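You operate a simulated robot arm through the tools that you are given. There is no shell and no other tool.

Carry out the task below with a simulated robot arm. There is one attempt and no reset: what you move stays moved.

TASK
Put things in order on the wall bench near the doors. At the end: the yellow cap stands where the clear jar (marked "WASTE") stood; the clear jar from the wall bench near the doors stands where the red block (marked "FAULT") stood; the red block stands where the grey long purple-block pipe stood; the grey long purple-block pipe is on the orange box; whatever was shut is shut again. Leave all else as you found it, and nothing knocked over.

It is judged by the outcome, as a careful person would: the job done as asked, and still so three seconds after it is handed in. It fails if anything else is knocked over, pushed out of place, dropped, spilled or broken. A push-on lid holds only when it is set on centred and level and pressed home; a screw cap is set on level and turned clockwise until tight.

THE ROBOT
A 7-joint arm with a two-finger parallel gripper, fixed in place. Base frame: the origin is at the foot of the arm, x ahead of it, y to its left, z up; the work surface is at about z = 0. Lengths are in m, angles in rad, forces in N, time in s.
With the tool pointing down near the work surface it reaches from about 0.22 to 0.58 m from the base axis. Its first joint turns from -1.152 to 1.152 rad. Payload 2.5 kg.
The TCP is the grasp point between the finger pads, 0.023 m short of the fingertips. In the tool frame z runs along the fingers and y along their closing line. Largest opening 0.094 m; finger width 0.038, thickness 0.01; the body of the gripper, 0.054 by 0.096 m, starts 0.039 m behind the TCP.
Orientation is that of the tool frame in the base frame, as a unit quaternion [x, y, z, w]. With the fingers straight down and closing along the base's y, the tool's x points along the base's -x, its y along +y and its z along -z.

THE INTERFACE
- The arm moves only by the tool jog_arm. Its argument "commands" is a list of rows, each an object of numbers (a shift or turn left out is 0, a gripper value left out holds the last): "claw": the opening in per cent of the stroke, from 0 (shut) to 100 (fully open); "x", "y", "z": the shift along the tool's x, y, z in m; "wx", "wy", "wz": the turn, a rotation vector about the tool's x, y, z in degrees. In form: [{"claw": .., "x": .., "y": .., "z": .., "wx": .., "wy": .., "wz": ..}, ...]. A call has 1 to 20 rows; each row shifts and turns the commanded pose from where the row before left it, along the tool's axes as they then stand. A row lasts 0.2 s, in which the tool goes at most 0.05 m and 0.15 rad; a call with a longer step from one row to the next is refused whole, and so is a gripper value outside its range. A pose out of reach is approached as far as the arm can. The call stops where the force on the tool passes 40 N (or 10 N more than at its start, if that is more) or the arm is blocked; 0.2 s more then pass. Each finger travels about 0.108 m/s and halts on what it meets, pressing with about 41 N; the grip force reading is that of the motor and also rises with nothing between the fingers. The clock runs only during rows and for 0.2 s after the last one: add rows that do not move to give the fingers time. The reply holds the time, the measured pose of the TCP, the force on the tool along the base axes, the opening and the grip force, in the units named above and with some noise, with the torque about the TCP (base axes, N m) and any sound that the robot's microphone picked up.
- Cameras (640 x 400 px; columns grow to the right, rows downward): "scene" is fixed at [0.1003, -0.4028, 0.5325]; the picture's right is [0.93, -0.36, 0.00], its down [-0.25, -0.64, -0.73] and it looks along [0.26, 0.68, -0.68] (base axes); focal length 263 px, centre (320, 200). "wrist" rides on the gripper at [0.086, 0.016, -0.074] in the tool frame; the picture's right is [-0.18, 0.98, 0.00], its down [-0.58, -0.11, -0.81] and it looks along [-0.79, -0.15, 0.59] (tool axes); focal length 243 px, centre (320, 200).
- snapshot(camera): a new picture of that camera. No time passes.
- pixel_to_xyz(camera, pixels): for up to 12 pixels [column, row] of the newest picture of that camera ("zoom" is the newest enlarged one), the place [x, y, z] in the base frame of the surface seen there, good to about 0.002 m. No time passes.
- inspect(camera, box): a new picture of the part [left, top, right, bottom] of that camera's present view, enlarged. No time passes.
- finish_job(): hands the job in; it is judged then, once.

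Open the gripper and draw the arm clear of the work before you hand the job in, unless the task says otherwise.

The tools are called as name(argument=value, ...) on one line, values as JSON. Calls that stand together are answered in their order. jog_arm: Moves the arm, as the interface text tells. Its arguments: {"type":"object","properties":{"commands":{"type":"array","items":{"type":"object","properties":{"claw":{"type":"number"},"x":{"type":"number"},"y":{"type":"number"},"z":{"type":"number"},"wx":{"type":"number"},"wy":{"type":"number"},"wz":{"type":"number"}}}}},"required":["commands"]} The other tools are called the same way: snapshot (camera) takes a picture; pixel_to_xyz (camera, pixels) gives the place of the surface under pixels of a picture; inspect (camera, box) takes an enlarged picture of a part of a camera's view; finish_job () hands the job in.

At the start:

```text
time: 0.0
tool_pos: [0.4546, -0.0157, 0.326]
tool_rot: [0.0, 1.0, 0.0, 0.0]
force: [0.1, 0.3, -0.1]
moment: [0.01, 0.02, 0.05]
opening: 0.0942
gripper_force: 0.1
```

scene: 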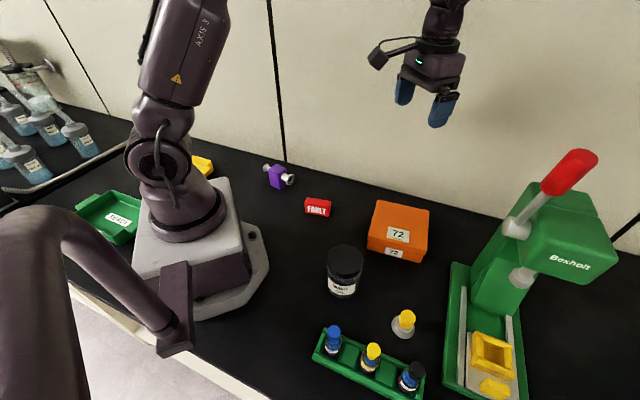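
wrist: 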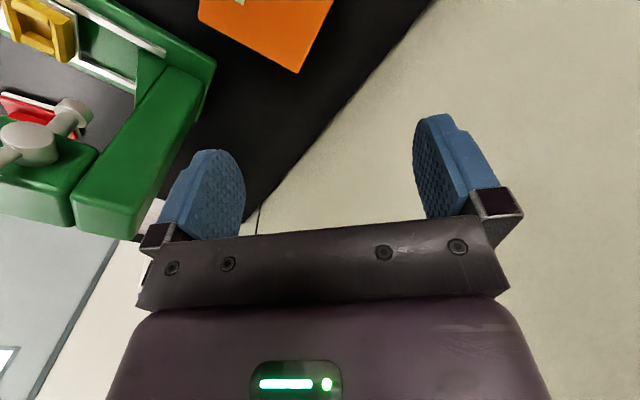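

The scene picture shows the purple-block pipe near (278,177), red block (318,207), orange box (398,230), clear jar (345,270) and yellow-topped items near (403,323) and (371,355). I enlarge these areas to identify them properly.

inspect(camera="scene", box=[240, 150, 440, 275])

inspect(camera="scene", box=[290, 230, 450, 330])

inspect(camera="scene", box=[290, 290, 466, 400])

inspect(camera="scene", box=[430, 280, 622, 400])

inspect(camera="scene", box=[0, 30, 320, 230])

```text
3.20 times, centred on (340, 212) of scene
```

zoom: 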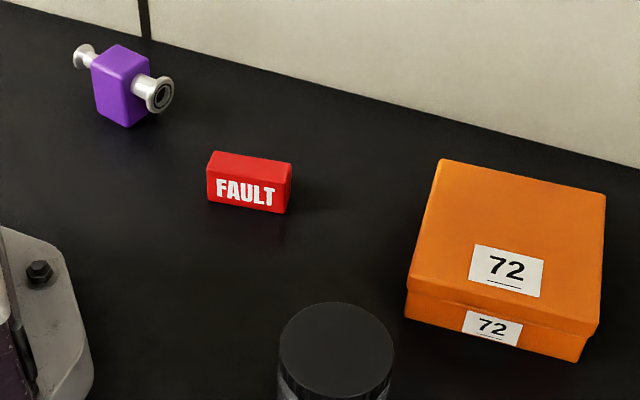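

```text
4.00 times, centred on (370, 280) of scene
```

zoom: 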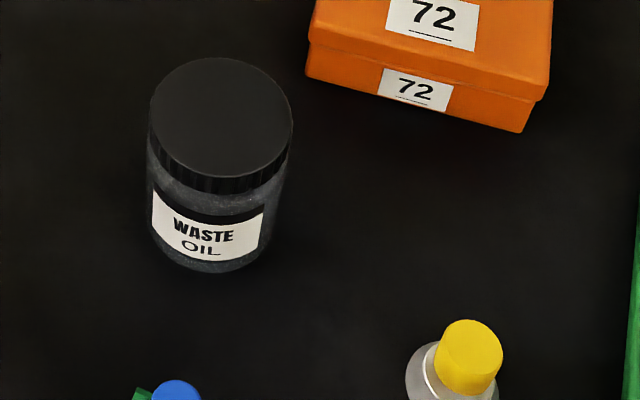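

```text
3.64 times, centred on (378, 345) of scene
```

zoom: 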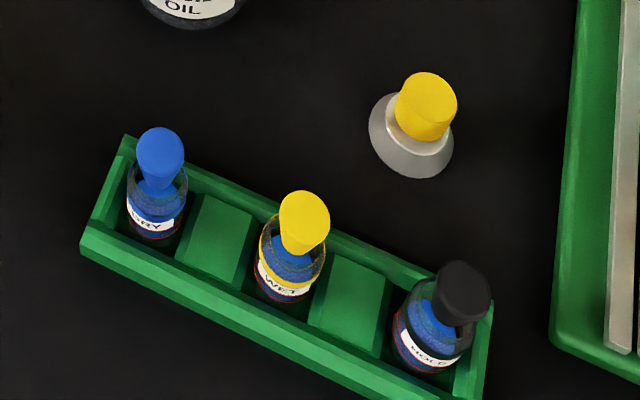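

```text
3.33 times, centred on (526, 340) of scene
```

zoom: 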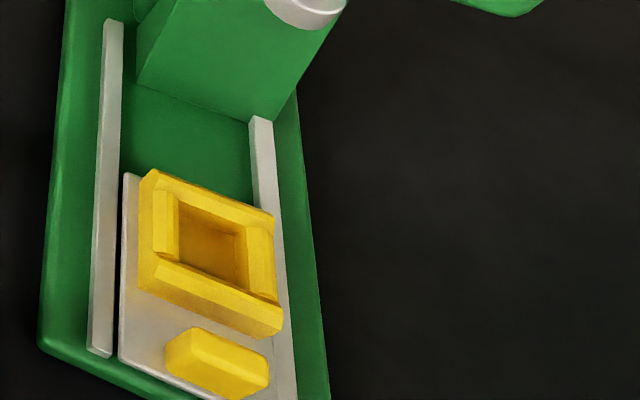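

```text
2.00 times, centred on (160, 130) of scene
```

zoom: 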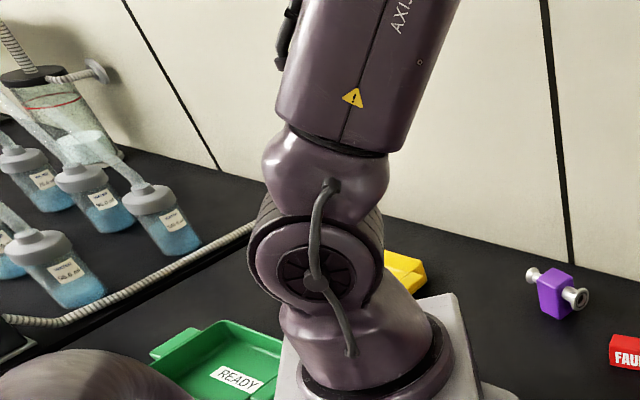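

The candidate for the "yellow cap" at (403,323) sits on a grey cone; I zoom closer on it and on the yellow thing behind the robot base, and read off positions of the objects.

inspect(camera="scene", box=[380, 300, 428, 345])

inspect(camera="scene", box=[180, 140, 260, 190])

inspect(camera="scene", box=[255, 155, 305, 195])

pixel_to_xyz(camera="scene", pixels=[[345, 260], [329, 262], [362, 262], [345, 247], [345, 274], [407, 316], [403, 330], [395, 325], [412, 330], [378, 202], [428, 211], [420, 262]])

pixel_to_xyz(camera="scene", pixels=[[307, 198], [331, 201], [329, 206], [305, 204], [318, 210], [329, 215], [278, 167], [271, 170], [287, 171], [266, 168], [290, 179], [280, 186]])

```text
8.89 times, centred on (404, 322) of scene
```

zoom: 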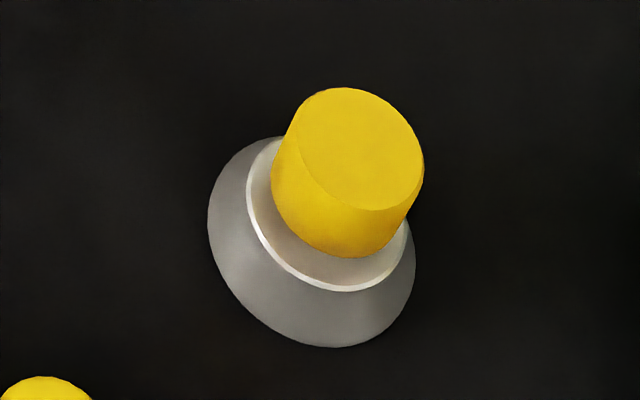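

```text
8.00 times, centred on (220, 165) of scene
```

zoom: 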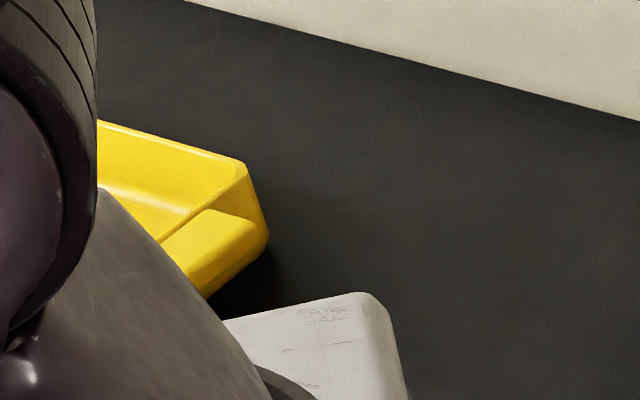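

```text
10.00 times, centred on (280, 175) of scene
```

zoom: 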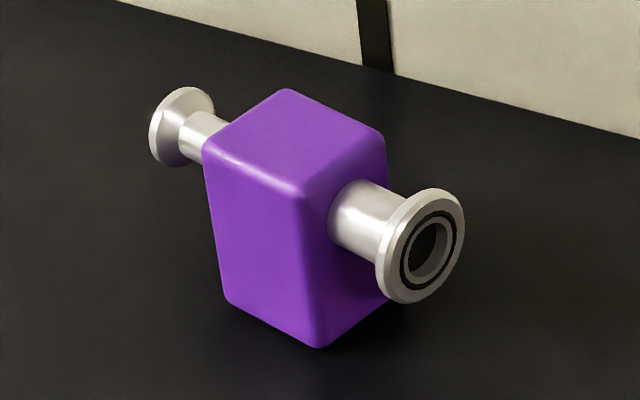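

```text
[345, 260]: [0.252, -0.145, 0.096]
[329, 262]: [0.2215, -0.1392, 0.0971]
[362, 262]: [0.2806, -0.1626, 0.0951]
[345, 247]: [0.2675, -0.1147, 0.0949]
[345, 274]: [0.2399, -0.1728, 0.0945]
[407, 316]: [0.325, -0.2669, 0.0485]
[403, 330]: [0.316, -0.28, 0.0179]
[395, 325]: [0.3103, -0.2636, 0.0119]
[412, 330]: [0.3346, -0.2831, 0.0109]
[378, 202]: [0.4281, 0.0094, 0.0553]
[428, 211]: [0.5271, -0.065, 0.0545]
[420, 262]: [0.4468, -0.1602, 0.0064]
```

```text
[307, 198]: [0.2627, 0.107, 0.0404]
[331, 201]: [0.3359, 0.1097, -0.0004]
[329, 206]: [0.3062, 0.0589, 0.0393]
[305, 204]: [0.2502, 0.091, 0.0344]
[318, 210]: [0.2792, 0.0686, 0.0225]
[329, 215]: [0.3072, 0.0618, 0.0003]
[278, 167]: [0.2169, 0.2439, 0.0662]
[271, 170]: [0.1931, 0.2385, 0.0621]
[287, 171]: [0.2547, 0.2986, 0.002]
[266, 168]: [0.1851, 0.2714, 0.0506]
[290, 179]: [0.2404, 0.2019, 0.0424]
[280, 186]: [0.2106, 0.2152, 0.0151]
```

The object near (403,325) is a grey cone with a yellow cylinder on it. I'll read off the foreground structure at lower left as well as rack and press positions to know the obstacles.

pixel_to_xyz(camera="scene", pixels=[[40, 300], [100, 240], [150, 310], [178, 300], [175, 345], [265, 265], [230, 190], [110, 215], [205, 165], [333, 330], [372, 350], [412, 370]])

pixel_to_xyz(camera="scene", pixels=[[575, 165], [530, 210], [515, 228], [600, 240], [480, 270], [455, 265], [450, 380], [368, 248], [414, 254], [430, 210], [376, 201], [410, 262]])

```text
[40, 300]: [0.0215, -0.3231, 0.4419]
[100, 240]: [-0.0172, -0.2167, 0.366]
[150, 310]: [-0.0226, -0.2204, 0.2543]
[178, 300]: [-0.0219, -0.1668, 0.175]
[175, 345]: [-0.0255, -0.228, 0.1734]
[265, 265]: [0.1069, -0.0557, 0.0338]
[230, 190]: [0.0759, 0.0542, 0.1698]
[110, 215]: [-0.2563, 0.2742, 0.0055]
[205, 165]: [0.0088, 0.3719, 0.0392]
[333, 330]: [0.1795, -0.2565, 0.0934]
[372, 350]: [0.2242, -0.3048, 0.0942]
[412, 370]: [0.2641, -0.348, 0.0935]
```

```text
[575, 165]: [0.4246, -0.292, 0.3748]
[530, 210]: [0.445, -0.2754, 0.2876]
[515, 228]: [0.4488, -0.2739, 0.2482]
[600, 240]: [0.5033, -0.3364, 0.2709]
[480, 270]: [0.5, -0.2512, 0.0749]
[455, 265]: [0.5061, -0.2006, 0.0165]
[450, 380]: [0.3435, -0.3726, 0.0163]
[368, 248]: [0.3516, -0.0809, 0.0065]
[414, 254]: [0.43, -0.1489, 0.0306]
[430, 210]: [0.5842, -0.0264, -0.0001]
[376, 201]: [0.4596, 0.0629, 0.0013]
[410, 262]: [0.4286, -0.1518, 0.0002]
```

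The bench is clear around the pipe, and the arm has free room above. I move the tool at its present height to above the purple block, about (0.21, 0.235), in eight level rows.

jog_arm(commands=[{"claw": 100, "x": 0.0306, "y": 0.0313}, {"x": 0.0306, "y": 0.0313}, {"x": 0.0306, "y": 0.0313}, {"x": 0.0306, "y": 0.0313}, {"x": 0.0306, "y": 0.0313}, {"x": 0.0306, "y": 0.0313}, {"x": 0.0306, "y": 0.0313}, {"x": 0.0306, "y": 0.0313}, {}])

pixel_to_xyz(camera="scene", pixels=[[255, 153], [300, 164], [350, 177], [390, 188], [255, 140], [300, 140]])

```text
time: 2.0
tool_pos: [0.2089, 0.235, 0.3254]
tool_rot: [0.0, 1.0, 0.0, 0.0]
force: [0.4, -0.4, 0.2]
moment: [-0.01, 0.01, -0.02]
opening: 0.0939
gripper_force: 0.1
```

```text
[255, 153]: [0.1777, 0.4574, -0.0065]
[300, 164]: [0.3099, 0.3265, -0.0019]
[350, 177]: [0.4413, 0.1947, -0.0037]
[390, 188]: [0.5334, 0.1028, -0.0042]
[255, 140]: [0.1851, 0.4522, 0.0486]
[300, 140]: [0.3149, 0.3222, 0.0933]
```

The wall runs along x+y≈0.636, about 0.135 m behind the pipe, so there is room. Now I turn the tool +129° about the vertical so the fingers will close across the pipe axis with the camera on the side away from the wall.

jog_arm(commands=[{"wz": -8.06}, {"wz": -8.06}, {"wz": -8.06}, {"wz": -8.06}, {"wz": -8.06}, {"wz": -8.06}, {"wz": -8.06}, {"wz": -8.06}, {"wz": -8.06}, {"wz": -8.06}, {"wz": -8.06}, {"wz": -8.06}, {"wz": -8.06}, {"wz": -8.06}, {"wz": -8.06}, {"wz": -8.06}])

snapshot(camera="wrist")

snapshot(camera="scene")

```text
time: 5.4
tool_pos: [0.2103, 0.2339, 0.3246]
tool_rot: [0.903, -0.43, -0.001, 0.0]
force: [-0.4, 0.3, -0.5]
moment: [0.0, -0.02, -0.03]
opening: 0.0938
gripper_force: 0.0
```

```text
taken
```

wrist: 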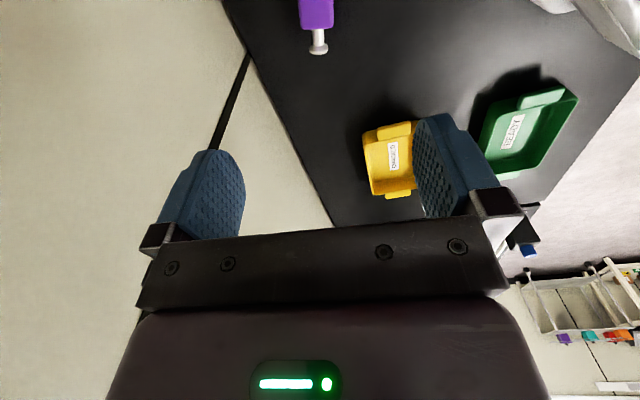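

```text
taken
```

scene: 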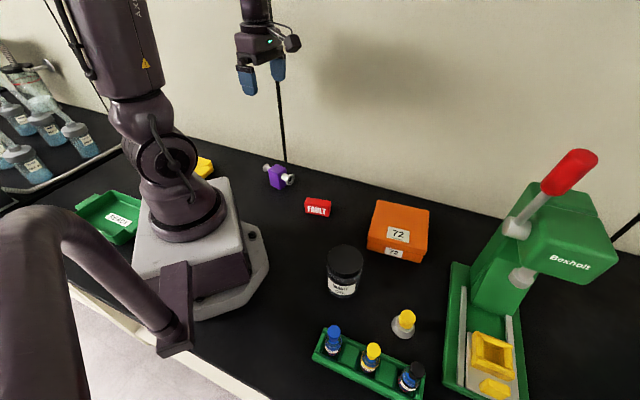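

The pipe is at the top edge of the wrist picture (318,30). I back off along tool x and go down a little to get the whole pipe in view.

jog_arm(commands=[{"x": 0.04, "z": 0.02}, {"x": 0.04, "z": 0.03}, {"x": 0.02, "z": 0.04}, {}])

snapshot(camera="wrist")

```text
time: 6.4
tool_pos: [0.2732, 0.157, 0.2343]
tool_rot: [0.902, -0.431, -0.001, 0.0]
force: [-0.2, -0.2, -1.0]
moment: [-0.02, -0.04, 0.01]
opening: 0.0942
gripper_force: 0.1
```

```text
taken
```

wrist: 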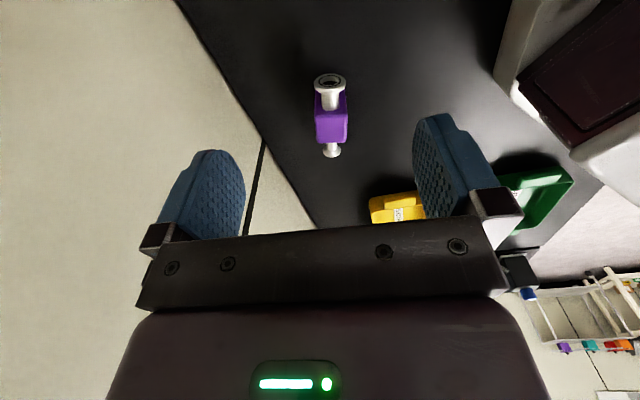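

The pipe is fully in view around (330,115) of the wrist picture. I enlarge it and measure its corners.

inspect(camera="wrist", box=[282, 65, 378, 165])

```text
4.00 times, centred on (330, 115) of wrist
```

zoom: 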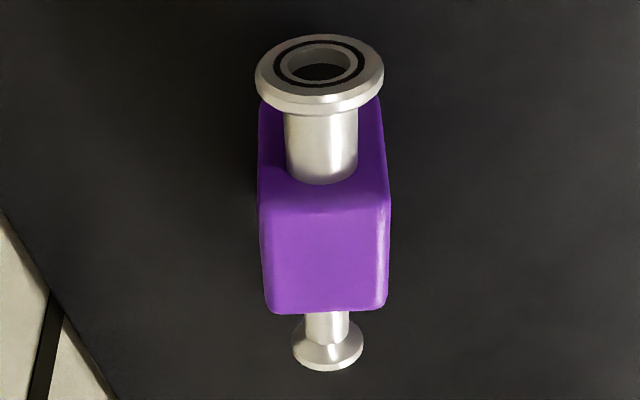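

I measure points on the block's top face, flanges and sides in this enlarged view.

pixel_to_xyz(camera="zoom", pixels=[[272, 220], [378, 220], [278, 300], [375, 296], [325, 260], [268, 150], [380, 150], [318, 100], [260, 80], [380, 80], [300, 350], [355, 350]])

pixel_to_xyz(camera="zoom", pixels=[[265, 214], [386, 214], [269, 305], [382, 301], [320, 150], [325, 325], [322, 172], [327, 345], [318, 42], [320, 112], [385, 250], [327, 365]])

```text
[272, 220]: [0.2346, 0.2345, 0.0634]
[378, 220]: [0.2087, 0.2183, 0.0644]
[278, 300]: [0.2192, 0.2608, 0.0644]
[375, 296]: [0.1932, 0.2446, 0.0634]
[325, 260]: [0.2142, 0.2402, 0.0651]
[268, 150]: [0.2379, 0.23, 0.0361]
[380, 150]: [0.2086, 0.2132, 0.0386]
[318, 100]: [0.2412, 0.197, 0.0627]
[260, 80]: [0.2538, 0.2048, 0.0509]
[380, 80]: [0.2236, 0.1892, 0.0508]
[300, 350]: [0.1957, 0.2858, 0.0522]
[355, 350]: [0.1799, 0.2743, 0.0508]
```

```text
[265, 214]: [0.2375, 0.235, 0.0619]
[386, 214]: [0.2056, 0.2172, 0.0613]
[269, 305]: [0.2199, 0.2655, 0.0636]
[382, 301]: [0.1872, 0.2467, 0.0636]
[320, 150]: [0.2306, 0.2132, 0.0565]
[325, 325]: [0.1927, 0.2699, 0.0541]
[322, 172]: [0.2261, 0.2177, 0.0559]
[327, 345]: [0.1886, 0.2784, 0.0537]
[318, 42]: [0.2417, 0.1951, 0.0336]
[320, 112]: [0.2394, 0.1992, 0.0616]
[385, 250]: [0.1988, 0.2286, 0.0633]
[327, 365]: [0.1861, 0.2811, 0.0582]
```

The block's top is about 0.036 m square, centred at (0.2126, 0.241), top z≈0.065, with its cross direction at 29.5°. I turn the tool to match, go over it and descend to z≈0.10 as a check.

jog_arm(commands=[{"wz": 4.7}, {"wz": 4.7}, {"x": -0.0343, "y": 0.0038}, {"x": -0.0343, "y": 0.0038}, {"x": -0.0343, "y": 0.0038}, {"z": 0.045}, {"z": 0.045}, {"z": 0.03}, {}])

snapshot(camera="wrist")

snapshot(camera="scene")

```text
time: 8.4
tool_pos: [0.2121, 0.2405, 0.1152]
tool_rot: [0.864, -0.503, 0.0, 0.0]
force: [-0.4, -0.9, 0.5]
moment: [0.0, -0.04, 0.0]
opening: 0.094
gripper_force: 0.1
```

```text
taken
```

wrist: 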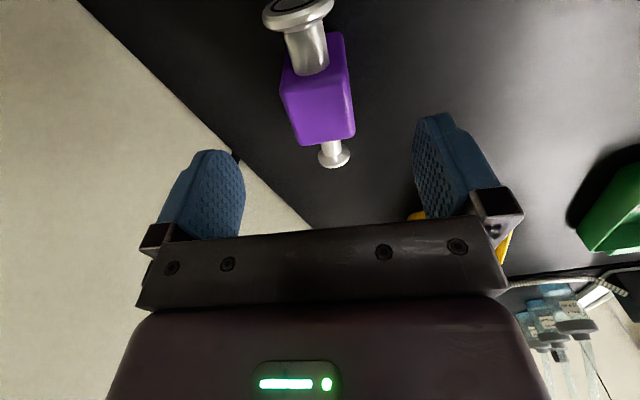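

```text
taken
```

scene: 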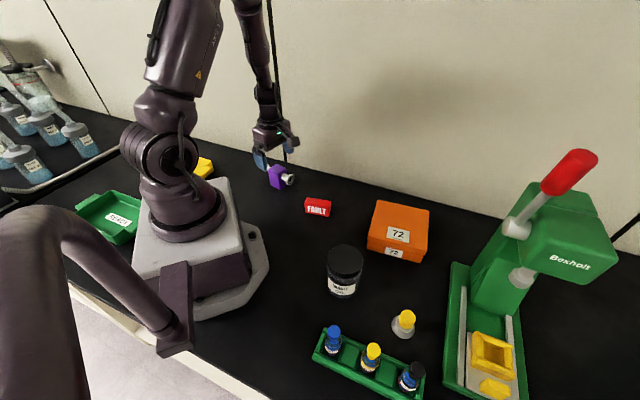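

The block lies between the fingers in the wrist picture (about (318,110)); I verify its centre and angle from this closer view before going down.

pixel_to_xyz(camera="wrist", pixels=[[287, 92], [345, 84], [303, 141], [351, 133], [318, 108], [320, 40], [334, 155], [296, 18]])

```text
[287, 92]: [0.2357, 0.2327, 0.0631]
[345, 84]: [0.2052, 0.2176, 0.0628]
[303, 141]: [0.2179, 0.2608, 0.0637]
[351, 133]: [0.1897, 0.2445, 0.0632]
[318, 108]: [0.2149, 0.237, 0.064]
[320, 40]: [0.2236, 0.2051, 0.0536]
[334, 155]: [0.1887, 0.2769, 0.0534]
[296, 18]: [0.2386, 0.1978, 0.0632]
```

The centre (0.212, 0.239) agrees with the tool position, so I descend to z≈0.042 and close the fingers on the purple block.

jog_arm(commands=[{"z": 0.04}, {"z": 0.033}, {}, {"claw": 0}, {}, {}, {}, {}])

```text
time: 10.2
tool_pos: [0.2129, 0.2395, 0.0428]
tool_rot: [0.864, -0.504, 0.0, 0.001]
force: [0.0, -0.2, 0.3]
moment: [0.04, 0.02, 0.01]
opening: 0.0398
gripper_force: 41.1
```

The fingers hold at 0.0398 m with 41 N, so the block is gripped. I lift it straight up slowly.

jog_arm(commands=[{"z": -0.01}, {"z": -0.02}, {"z": -0.03}, {"z": -0.04}, {"z": -0.04}, {"z": -0.04}, {"z": -0.04}, {}])

snapshot(camera="scene")

snapshot(camera="wrist")

```text
time: 12.0
tool_pos: [0.2123, 0.2409, 0.2633]
tool_rot: [0.864, -0.503, 0.0, 0.0]
force: [0.9, -0.6, 0.6]
moment: [-0.01, 0.01, -0.04]
opening: 0.0002
gripper_force: 41.3
```

```text
taken
```

scene: 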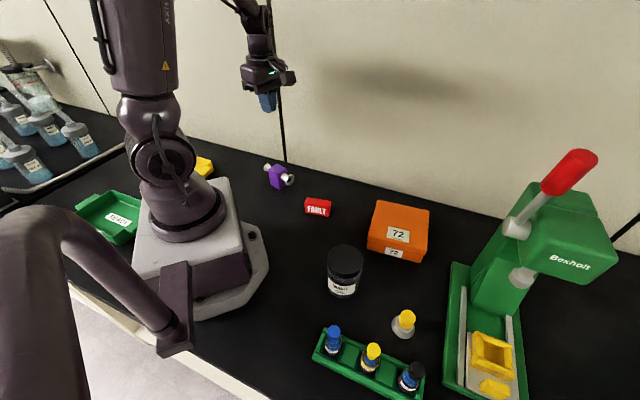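

```text
taken
```

wrist: 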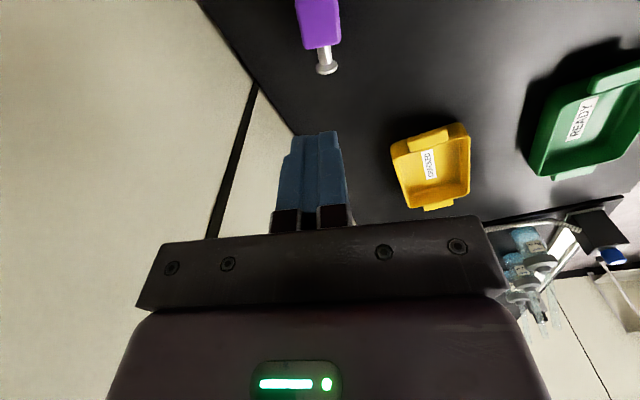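

The fingers closed fully (opening 0.0002) and the pipe still stands at (278,177), so it slipped out. I check its pose in the enlarged view before trying again.

inspect(camera="scene", box=[255, 155, 305, 195])

jog_arm(commands=[{"claw": 100, "x": 0.04}, {"x": 0.04}, {"x": 0.02, "z": 0.02}, {}])

inspect(camera="wrist", box=[272, 45, 368, 145])

```text
10.00 times, centred on (280, 175) of scene
```

zoom: 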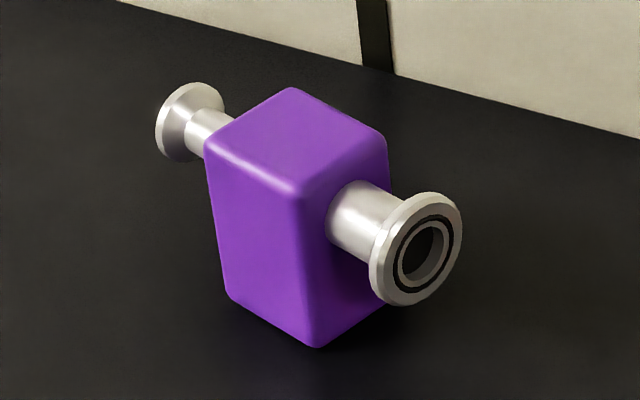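

```text
time: 13.0
tool_pos: [0.2621, 0.1525, 0.2436]
tool_rot: [0.864, -0.503, 0.0, 0.001]
force: [-0.5, -0.1, -1.2]
moment: [0.0, 0.01, -0.02]
opening: 0.0939
gripper_force: 0.0
```

```text
4.00 times, centred on (320, 95) of wrist
```

zoom: 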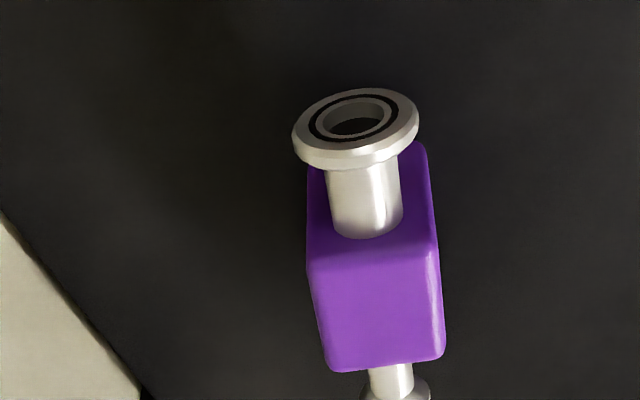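

The pipe only turned by a degree or two and still stands upright. I measure it again in the enlarged wrist view.

pixel_to_xyz(camera="zoom", pixels=[[318, 272], [430, 262], [335, 358], [435, 350], [375, 310], [368, 215], [360, 170], [312, 200], [425, 180], [395, 375], [398, 395], [390, 235]])

```text
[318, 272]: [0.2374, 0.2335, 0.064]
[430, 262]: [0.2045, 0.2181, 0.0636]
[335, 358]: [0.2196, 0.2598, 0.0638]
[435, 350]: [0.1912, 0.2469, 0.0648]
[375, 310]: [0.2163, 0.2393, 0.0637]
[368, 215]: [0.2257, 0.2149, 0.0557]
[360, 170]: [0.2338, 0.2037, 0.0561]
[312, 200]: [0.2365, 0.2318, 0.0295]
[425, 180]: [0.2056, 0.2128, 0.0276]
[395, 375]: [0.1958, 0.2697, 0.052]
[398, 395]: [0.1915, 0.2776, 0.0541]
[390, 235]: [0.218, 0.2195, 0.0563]
```

The pipe's centre is still at about (0.213, 0.240), turned by some 3°. I go back over it, grip lower (TCP z≈0.034) for a deeper hold, and lift only 4 mm to read the weight.

jog_arm(commands=[{"wz": 3.0}, {"x": -0.035, "y": 0.0}, {"x": -0.035}, {"x": -0.03}, {"z": 0.045}, {"z": 0.045}, {"z": 0.03}, {}])

snapshot(camera="wrist")

```text
time: 14.8
tool_pos: [0.2152, 0.2428, 0.1224]
tool_rot: [0.851, -0.525, -0.001, 0.0]
force: [0.0, -0.7, 0.2]
moment: [0.01, 0.03, 0.0]
opening: 0.0941
gripper_force: 0.0
```

```text
taken
```

wrist: 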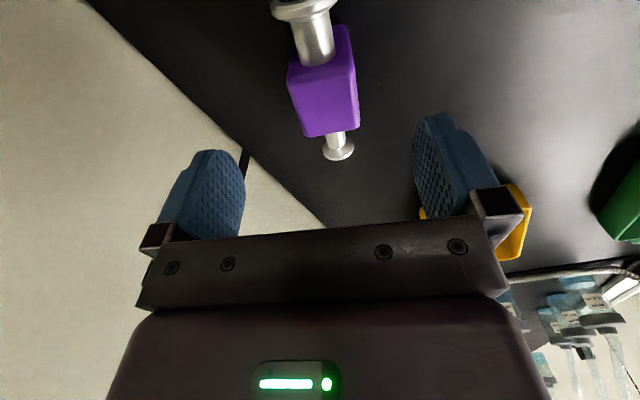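

pixel_to_xyz(camera="wrist", pixels=[[292, 82], [350, 74], [309, 133], [357, 124], [324, 100]])

```text
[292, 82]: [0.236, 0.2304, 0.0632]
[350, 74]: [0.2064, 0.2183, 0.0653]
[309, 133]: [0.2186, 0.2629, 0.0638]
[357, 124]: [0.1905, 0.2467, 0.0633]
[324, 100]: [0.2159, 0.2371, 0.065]
```

The block centre is (0.213, 0.2396), 2-4 mm off the tool axis, so I correct by that, go down to z≈0.034, close, and lift 4 mm.

jog_arm(commands=[{"x": 0.0018, "y": 0.0035, "z": 0.03}, {"z": 0.03}, {"z": 0.028}, {}, {"claw": 0}, {}, {}, {}, {}])

jog_arm(commands=[{"z": -0.001}, {"z": -0.001}, {"z": -0.001}, {"z": -0.001}])

```text
time: 16.8
tool_pos: [0.2152, 0.2394, 0.0347]
tool_rot: [0.851, -0.526, 0.0, 0.0]
force: [0.5, 0.2, 0.1]
moment: [0.0, 0.0, -0.04]
opening: 0.0398
gripper_force: 41.1
```

```text
time: 17.8
tool_pos: [0.2144, 0.2396, 0.0382]
tool_rot: [0.85, -0.526, 0.0, 0.0]
force: [0.6, 0.0, -2.5]
moment: [-0.04, 0.04, 0.02]
opening: 0.0401
gripper_force: 40.7
```

The reading is 2.5 N downward. I look at the block's top height in the wrist view to see whether it rose with the fingers.

jog_arm(commands=[{"z": -0.001}, {"z": -0.002}, {"z": -0.002}, {"z": -0.003}])

snapshot(camera="wrist")

inspect(camera="scene", box=[250, 145, 310, 195])

```text
time: 18.8
tool_pos: [0.2148, 0.2392, 0.0459]
tool_rot: [0.851, -0.525, 0.001, -0.001]
force: [-1.1, 0.7, -2.1]
moment: [-0.02, 0.03, 0.02]
opening: 0.0399
gripper_force: 41.2
```

```text
taken
```

wrist: 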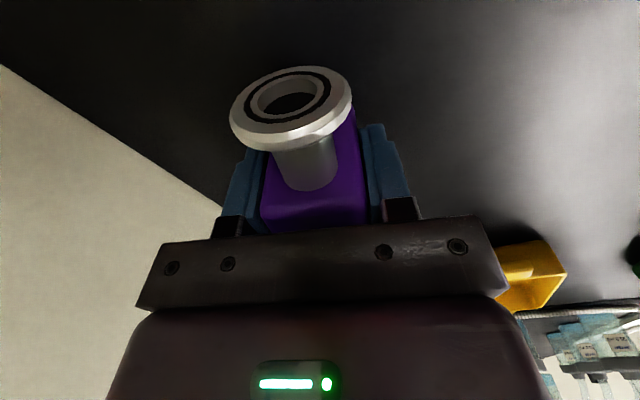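

```text
8.00 times, centred on (280, 170) of scene
```

zoom: 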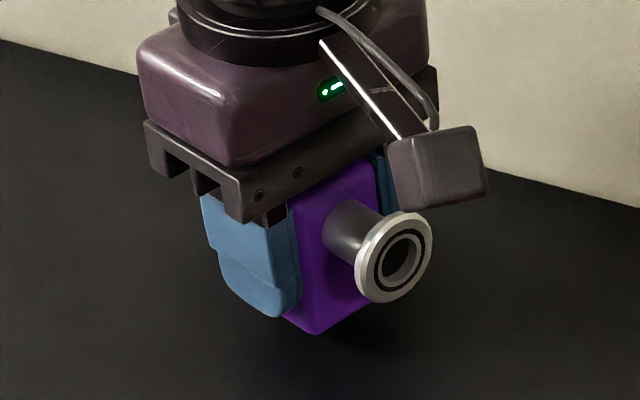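

I measure the flange and block edge heights in the wrist view; before, the flange's top was at z≈0.0627.

pixel_to_xyz(camera="wrist", pixels=[[295, 138], [305, 175], [300, 215], [270, 200], [290, 75]])

pixel_to_xyz(camera="zoom", pixels=[[315, 328], [345, 225], [360, 350], [300, 210]])

```text
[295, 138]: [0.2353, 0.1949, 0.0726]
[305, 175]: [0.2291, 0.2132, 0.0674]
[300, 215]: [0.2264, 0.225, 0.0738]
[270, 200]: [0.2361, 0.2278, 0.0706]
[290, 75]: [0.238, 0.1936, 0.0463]
```

```text
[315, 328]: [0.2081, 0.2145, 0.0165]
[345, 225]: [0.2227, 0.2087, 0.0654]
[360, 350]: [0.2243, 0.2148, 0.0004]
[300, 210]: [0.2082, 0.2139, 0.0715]
```

It rose with the fingers (pipe top 0.056 → 0.067) with a weight of about 2.3 N, so the hold is good now. I go on lifting gently and watch the opening.

jog_arm(commands=[{"z": -0.004}, {"z": -0.004}, {"z": -0.004}, {"z": -0.004}, {"z": -0.004}, {"z": -0.004}])

snapshot(camera="wrist")

pixel_to_xyz(camera="wrist", pixels=[[295, 138], [305, 175], [300, 215], [270, 200], [290, 75]])

```text
time: 20.2
tool_pos: [0.2152, 0.2398, 0.0701]
tool_rot: [0.85, -0.526, 0.0, 0.001]
force: [-0.3, 0.1, -2.9]
moment: [0.01, -0.03, -0.01]
opening: 0.0398
gripper_force: 41.2
```

```text
taken
```

wrist: 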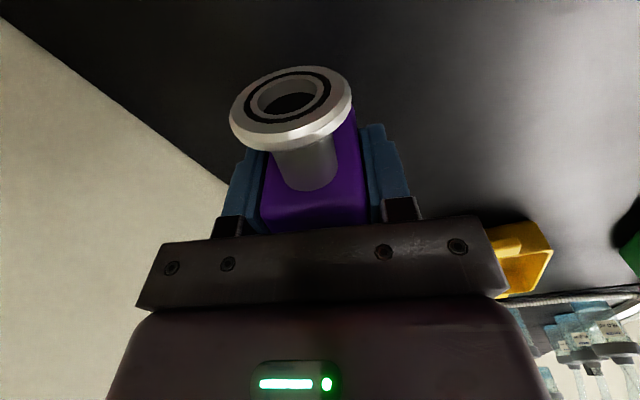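

```text
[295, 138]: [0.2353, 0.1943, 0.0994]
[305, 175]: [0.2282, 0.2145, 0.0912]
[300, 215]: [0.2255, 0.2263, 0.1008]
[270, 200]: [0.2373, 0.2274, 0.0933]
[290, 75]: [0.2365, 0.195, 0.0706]
```

The view of the block in the fingers is unchanged, so no slip. I lift on gently to about z=0.125 and meanwhile measure the orange box's lid corners in the scene picture.

jog_arm(commands=[{"z": -0.005}, {"z": -0.006}, {"z": -0.006}, {"z": -0.006}, {"z": -0.006}, {"z": -0.006}, {"z": -0.006}, {"z": -0.006}, {"z": -0.006}, {"z": -0.003}])

inspect(camera="scene", box=[355, 190, 440, 270])

```text
time: 22.4
tool_pos: [0.2144, 0.2399, 0.1257]
tool_rot: [0.851, -0.525, 0.0, 0.0]
force: [-0.2, -0.7, -1.9]
moment: [-0.04, -0.02, 0.03]
opening: 0.0395
gripper_force: 41.3
```

```text
5.00 times, centred on (398, 230) of scene
```

zoom: 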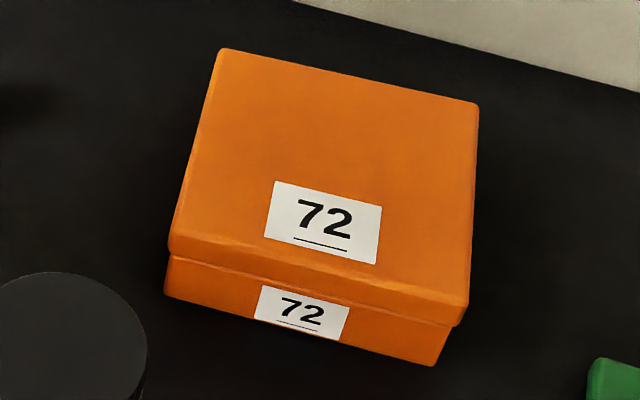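

pixel_to_xyz(camera="zoom", pixels=[[222, 53], [474, 106], [176, 238], [463, 298], [335, 175], [250, 120], [420, 160], [320, 140], [174, 280], [430, 355]])

snapshot(camera="scene")

```text
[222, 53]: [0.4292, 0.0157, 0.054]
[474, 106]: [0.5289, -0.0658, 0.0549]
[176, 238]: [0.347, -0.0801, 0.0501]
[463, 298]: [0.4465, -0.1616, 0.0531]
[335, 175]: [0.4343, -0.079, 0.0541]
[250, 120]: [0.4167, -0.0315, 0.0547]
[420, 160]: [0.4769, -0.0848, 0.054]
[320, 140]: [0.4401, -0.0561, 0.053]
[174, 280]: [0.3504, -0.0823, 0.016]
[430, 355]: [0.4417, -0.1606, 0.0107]
```

```text
taken
```

scene: 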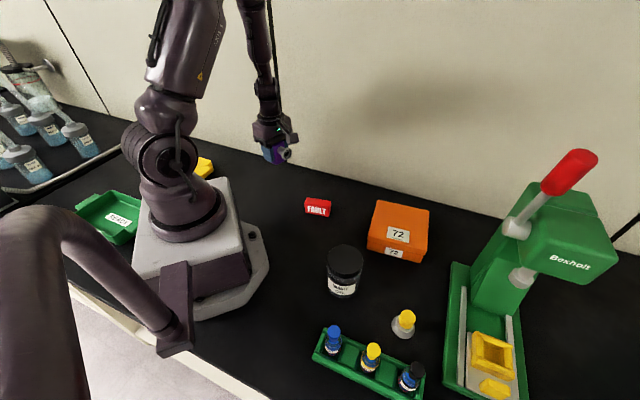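

The lid top is at z≈0.0545, centred at (0.438, -0.073), sides running at -39° and 51°. I first turn the held pipe gently by -66° about the vertical so its axis will lie parallel to a box side.

jog_arm(commands=[{"wz": 3.0}, {"wz": 4.2}, {"wz": 4.2}, {"wz": 4.2}, {"wz": 4.2}, {"wz": 4.2}, {"wz": 4.2}, {"wz": 4.2}, {"wz": 4.2}, {"wz": 4.2}, {"wz": 4.2}, {"wz": 4.2}, {"wz": 4.2}, {"wz": 4.2}, {"wz": 4.2}, {"wz": 3.0}, {"wz": 1.2}, {}])

snapshot(camera="wrist")

```text
time: 26.2
tool_pos: [0.2141, 0.2387, 0.126]
tool_rot: [-0.426, 0.905, 0.0, 0.0]
force: [-0.2, -0.6, -2.2]
moment: [0.0, 0.03, 0.02]
opening: 0.0398
gripper_force: 41.1
```

```text
taken
```

wrist: 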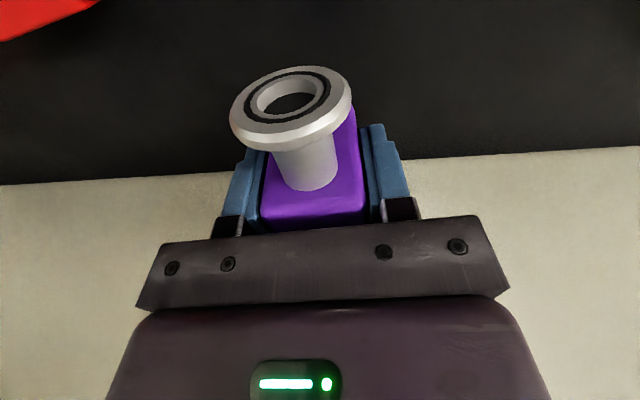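

The hold is unchanged and the tool's y axis now lies at 140.4°. I carry the pipe level to above the box centre in gentle rows.

jog_arm(commands=[{"x": 0.0025, "y": -0.0095}, {"x": 0.005, "y": -0.019}, {"x": 0.0053, "y": -0.0201}, {"x": 0.0053, "y": -0.0201}, {"x": 0.0053, "y": -0.0201}, {"x": 0.0053, "y": -0.0201}, {"x": 0.0053, "y": -0.0201}, {"x": 0.0053, "y": -0.0201}, {"x": 0.0053, "y": -0.0201}, {"x": 0.0053, "y": -0.0201}, {"x": 0.0053, "y": -0.0201}, {"x": 0.0053, "y": -0.0201}, {"x": 0.0053, "y": -0.0201}, {"x": 0.0053, "y": -0.0201}, {"x": 0.0053, "y": -0.0201}, {"x": 0.0053, "y": -0.0201}, {"x": 0.0053, "y": -0.0201}, {"x": 0.0053, "y": -0.0201}, {"x": 0.0045, "y": -0.017}, {"x": 0.0007, "y": -0.0044}])

snapshot(camera="wrist")

snapshot(camera="scene")

```text
time: 30.4
tool_pos: [0.4405, -0.0714, 0.1276]
tool_rot: [-0.428, 0.904, 0.0, -0.001]
force: [0.5, 0.6, -2.7]
moment: [0.0, -0.02, 0.02]
opening: 0.0397
gripper_force: 40.6
```

```text
taken
```

wrist: 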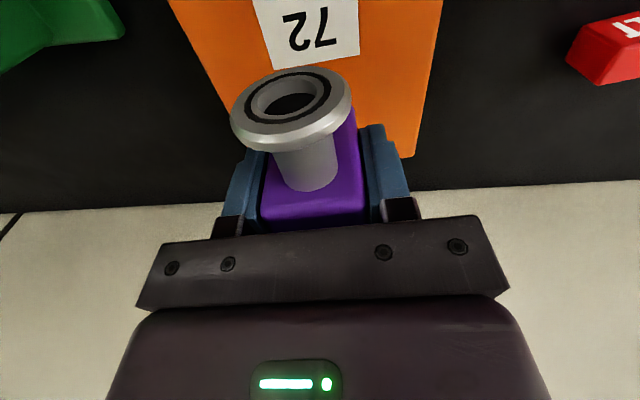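

```text
taken
```

scene: 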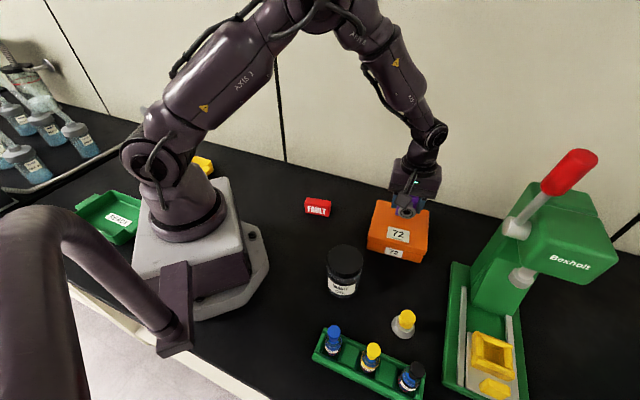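

The pipe is over the box, (0.4405, -0.0714). Its underside is 0.035 below the TCP, so it should touch the lid at TCP z≈0.089; I lower most of the way, then in small steps watching the force.

jog_arm(commands=[{"z": 0.005}, {"z": 0.008}, {"z": 0.008}, {"z": 0.006}, {"z": 0.004}, {"z": 0.002}, {}])

jog_arm(commands=[{"z": 0.001}, {"z": 0.001}, {}])

```text
time: 32.0
tool_pos: [0.4406, -0.0715, 0.094]
tool_rot: [-0.428, 0.904, 0.001, 0.0]
force: [-0.5, -0.7, -2.4]
moment: [0.02, 0.01, 0.03]
opening: 0.04
gripper_force: 41.0
```

```text
time: 32.8
tool_pos: [0.439, -0.0715, 0.092]
tool_rot: [-0.427, 0.904, 0.0, -0.001]
force: [-0.3, -0.6, -2.2]
moment: [-0.01, -0.01, 0.03]
opening: 0.0397
gripper_force: 41.0
```

Still hanging freely (-2.2 N). I lower on in millimetre steps until the weight is taken by the lid.

jog_arm(commands=[{"z": 0.001}, {"z": 0.0005}, {}])

jog_arm(commands=[{"z": 0.0005}, {"z": 0.0005}, {}])

snapshot(camera="wrist")

```text
time: 33.6
tool_pos: [0.4392, -0.0711, 0.0891]
tool_rot: [-0.427, 0.904, 0.001, 0.0]
force: [-0.2, 0.0, -2.3]
moment: [0.0, -0.03, -0.01]
opening: 0.0401
gripper_force: 40.6
```

```text
time: 34.4
tool_pos: [0.44, -0.0723, 0.0896]
tool_rot: [-0.427, 0.904, -0.001, 0.0]
force: [-1.4, 0.9, 3.5]
moment: [0.03, 0.06, 0.05]
opening: 0.0399
gripper_force: 41.5
```

```text
taken
```

wrist: 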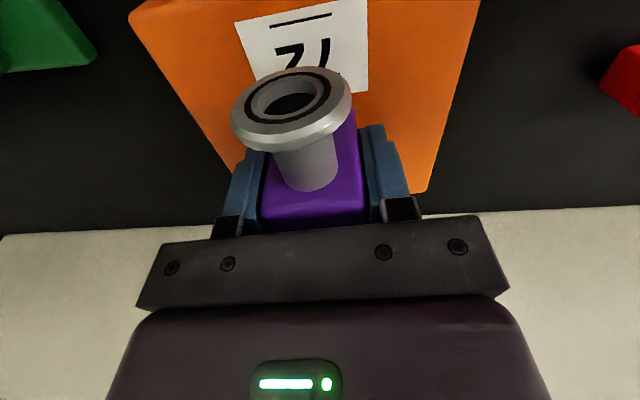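

The force turned to +3.5 N, so the block rests on the lid. I open the fingers partway and rise straight up.

jog_arm(commands=[{"claw": 46}, {"claw": 55}, {"claw": 75}, {}, {"z": -0.02}, {"z": -0.04}, {"z": -0.05}, {"z": -0.05}, {}])

inspect(camera="scene", box=[340, 160, 460, 270])

snapshot(camera="wrist")

```text
time: 36.4
tool_pos: [0.4402, -0.0719, 0.2498]
tool_rot: [-0.427, 0.904, 0.0, 0.001]
force: [1.0, -0.1, 0.3]
moment: [-0.04, 0.0, 0.0]
opening: 0.0706
gripper_force: 0.1
```

```text
3.64 times, centred on (400, 215) of scene
```

zoom: 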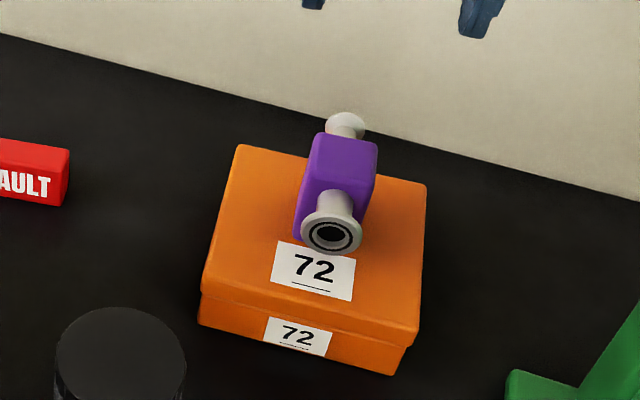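

```text
taken
```

wrist: 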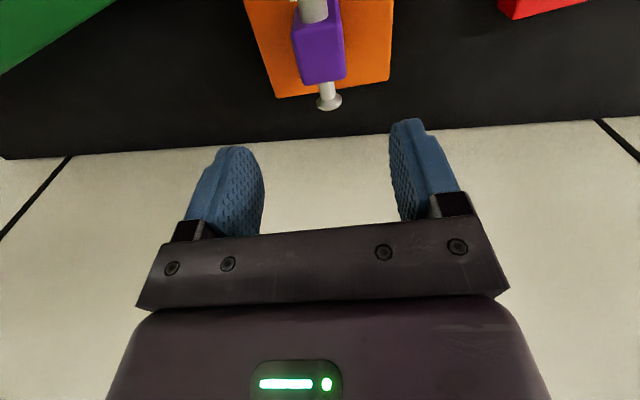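

The pipe stands centred on the box lid. Next is the red block; I enlarge it in the scene picture and measure its corners.

inspect(camera="scene", box=[296, 186, 344, 226])

```text
10.00 times, centred on (320, 206) of scene
```

zoom: 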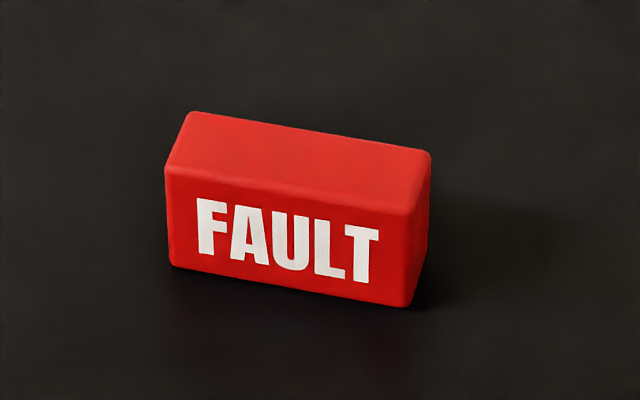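

pixel_to_xyz(camera="zoom", pixels=[[190, 118], [424, 156], [170, 172], [410, 208], [300, 160], [175, 258], [405, 298], [290, 240], [420, 250]])

```text
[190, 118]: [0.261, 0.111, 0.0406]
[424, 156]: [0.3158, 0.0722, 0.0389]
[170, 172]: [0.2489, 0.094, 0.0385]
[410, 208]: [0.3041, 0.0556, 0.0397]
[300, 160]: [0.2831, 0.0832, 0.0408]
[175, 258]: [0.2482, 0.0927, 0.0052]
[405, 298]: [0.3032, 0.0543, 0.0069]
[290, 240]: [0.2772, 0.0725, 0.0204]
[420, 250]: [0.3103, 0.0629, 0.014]
```

The red block's top is about 0.07 x 0.024 m, centred at (0.2825, 0.083), its long side at -35°, top z≈0.040. I move above it and turn the tool so the fingers close across its width.

jog_arm(commands=[{"claw": 75, "x": -0.0038, "y": 0.0441}, {"x": -0.0038, "y": 0.0441}, {"x": -0.0038, "y": 0.0441}, {"x": -0.0038, "y": 0.0441}, {"x": -0.0038, "y": 0.0441}, {"wz": 7.81}, {"wz": 7.81}, {"wz": 7.81}, {"wz": 7.81}, {"wz": 7.81}, {"wz": 7.81}, {"wz": 7.81}, {"wz": 7.81}, {"wz": 7.81}, {"wz": 7.81}, {"wz": 7.81}, {"z": 0.04}, {"z": 0.04}, {"z": 0.02}, {}])

snapshot(camera="wrist")

```text
time: 40.6
tool_pos: [0.2811, 0.0842, 0.1481]
tool_rot: [0.304, 0.953, 0.0, 0.0]
force: [-0.4, -0.2, -0.7]
moment: [-0.01, 0.0, 0.01]
opening: 0.0707
gripper_force: 0.1
```

```text
taken
```

wrist: 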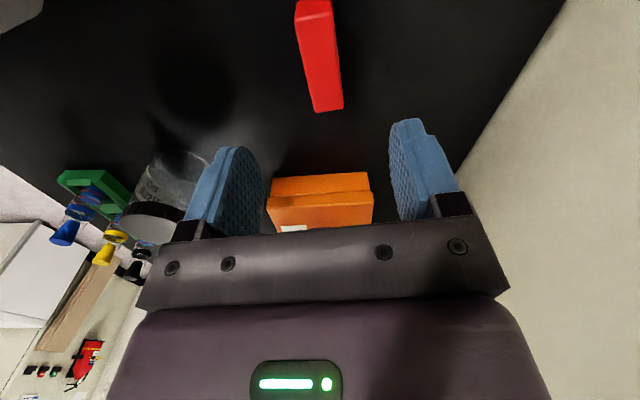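

The red block shows at (320,55) of the wrist picture; I enlarge and measure it.

inspect(camera="wrist", box=[264, 0, 376, 120])

inspect(camera="wrist", box=[40, 130, 280, 290])

pixel_to_xyz(camera="wrist", pixels=[[297, 8], [331, 5], [314, 108], [343, 105], [322, 60], [308, 60], [336, 60]])

```text
3.33 times, centred on (320, 60) of wrist
```

zoom: 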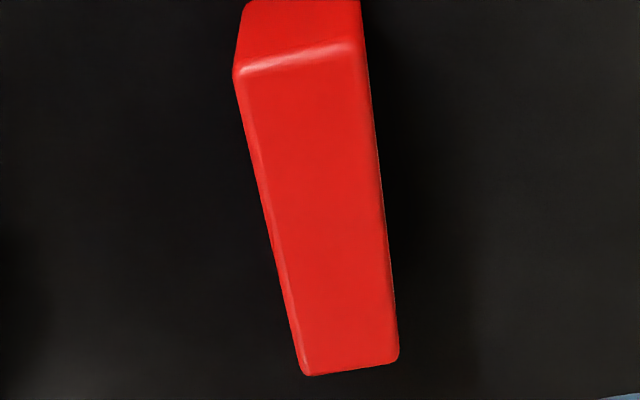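

```text
2.50 times, centred on (160, 210) of wrist
```

zoom: 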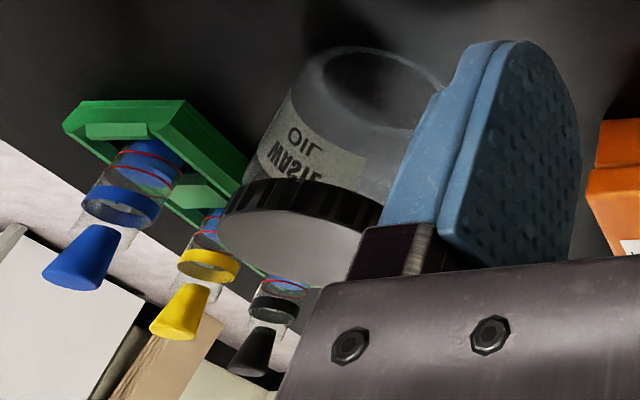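

```text
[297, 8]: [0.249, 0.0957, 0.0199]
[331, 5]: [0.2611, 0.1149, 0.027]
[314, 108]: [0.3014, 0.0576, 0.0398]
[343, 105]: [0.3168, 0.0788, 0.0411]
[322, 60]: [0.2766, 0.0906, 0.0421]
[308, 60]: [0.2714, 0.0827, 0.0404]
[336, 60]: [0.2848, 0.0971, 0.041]
```

I take the top corner pixels of the red block from the enlarged view to get its exact centre and angle.

pixel_to_xyz(camera="wrist", pixels=[[297.5, 23.5], [329, 17], [316, 108], [341, 105], [306, 65], [336, 62]])

```text
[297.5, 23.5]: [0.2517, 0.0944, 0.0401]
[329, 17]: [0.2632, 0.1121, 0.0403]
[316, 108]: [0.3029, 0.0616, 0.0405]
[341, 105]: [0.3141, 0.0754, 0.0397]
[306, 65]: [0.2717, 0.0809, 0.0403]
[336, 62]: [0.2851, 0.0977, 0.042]
```

The block's centre (0.283, 0.085) and angle match the tool. I go down to z≈0.027 and close on it.

jog_arm(commands=[{"z": 0.04}, {"z": 0.04}, {"z": 0.03}, {"z": 0.01}, {}, {"claw": 0}, {}, {}, {}, {}])

```text
time: 42.8
tool_pos: [0.2815, 0.0833, 0.0283]
tool_rot: [0.303, 0.953, 0.0, 0.001]
force: [-0.2, 0.5, -0.2]
moment: [0.01, 0.01, 0.03]
opening: 0.0254
gripper_force: 41.4
```

The fingers hold the block at 0.0254 m. I lift it slowly and check the reading.

jog_arm(commands=[{"z": -0.001}, {"z": -0.002}, {"z": -0.003}, {"z": -0.004}, {"z": -0.005}, {"z": -0.005}, {"z": -0.006}, {"z": -0.006}, {"z": -0.006}, {"z": -0.006}, {"z": -0.006}, {}])

snapshot(camera="wrist")

snapshot(camera="scene")

```text
time: 45.4
tool_pos: [0.28, 0.0836, 0.0788]
tool_rot: [0.303, 0.953, 0.0, 0.0]
force: [-0.2, 0.2, 0.2]
moment: [0.03, 0.02, -0.01]
opening: 0.0255
gripper_force: 40.4
```

```text
taken
```

wrist: 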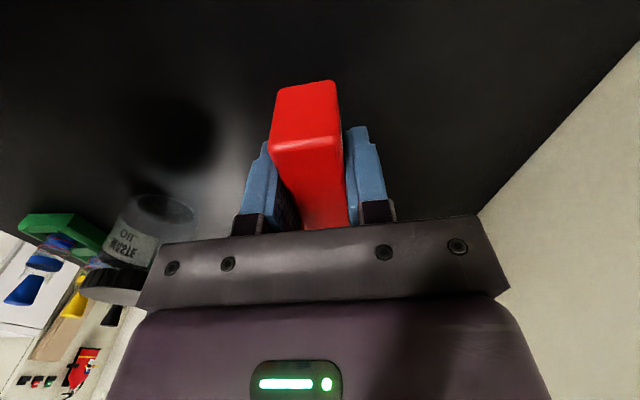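

```text
taken
```

scene: 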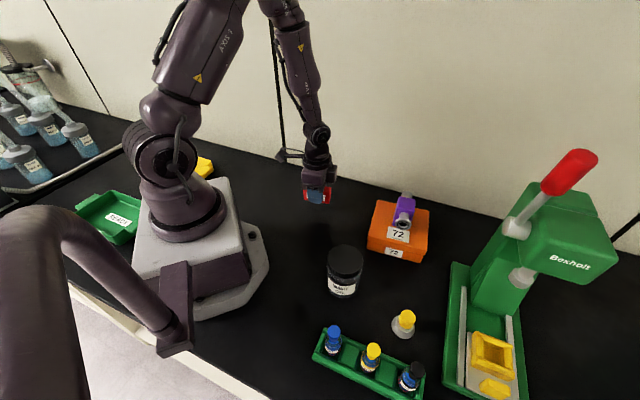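

The red block is held and hangs clear. I carry it level to the pipe's former place, (0.2126, 0.240).

jog_arm(commands=[{"x": 0.0075, "y": 0.0045}, {"x": 0.0145, "y": 0.0088}, {"x": 0.0145, "y": 0.0089}, {"x": 0.0145, "y": 0.0089}, {"x": 0.0145, "y": 0.0089}, {"x": 0.0145, "y": 0.0089}, {"x": 0.0145, "y": 0.0089}, {"x": 0.0145, "y": 0.0089}, {"x": 0.0145, "y": 0.0089}, {"x": 0.0145, "y": 0.0088}, {"x": 0.0074, "y": 0.0043}, {}])

snapshot(camera="wrist")

snapshot(camera="scene")

```text
time: 48.0
tool_pos: [0.2141, 0.2402, 0.0795]
tool_rot: [0.305, 0.952, 0.0, 0.0]
force: [0.1, 0.2, 0.1]
moment: [0.03, 0.0, 0.01]
opening: 0.0253
gripper_force: 41.1
```

```text
taken
```

wrist: 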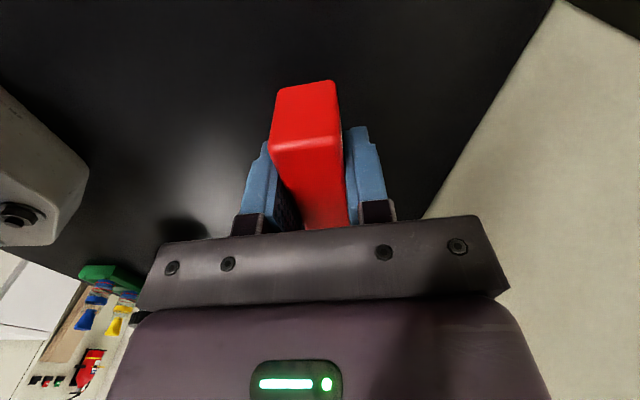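

```text
taken
```

scene: 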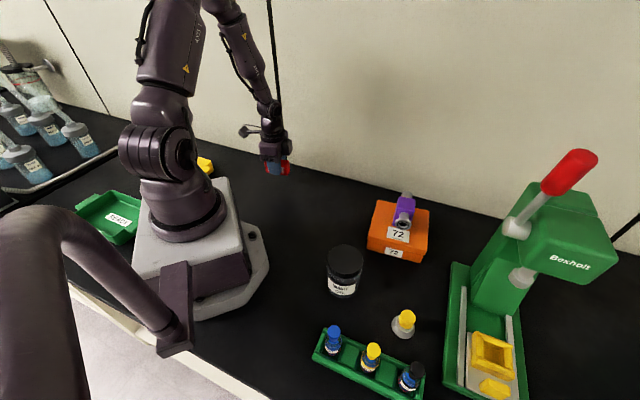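

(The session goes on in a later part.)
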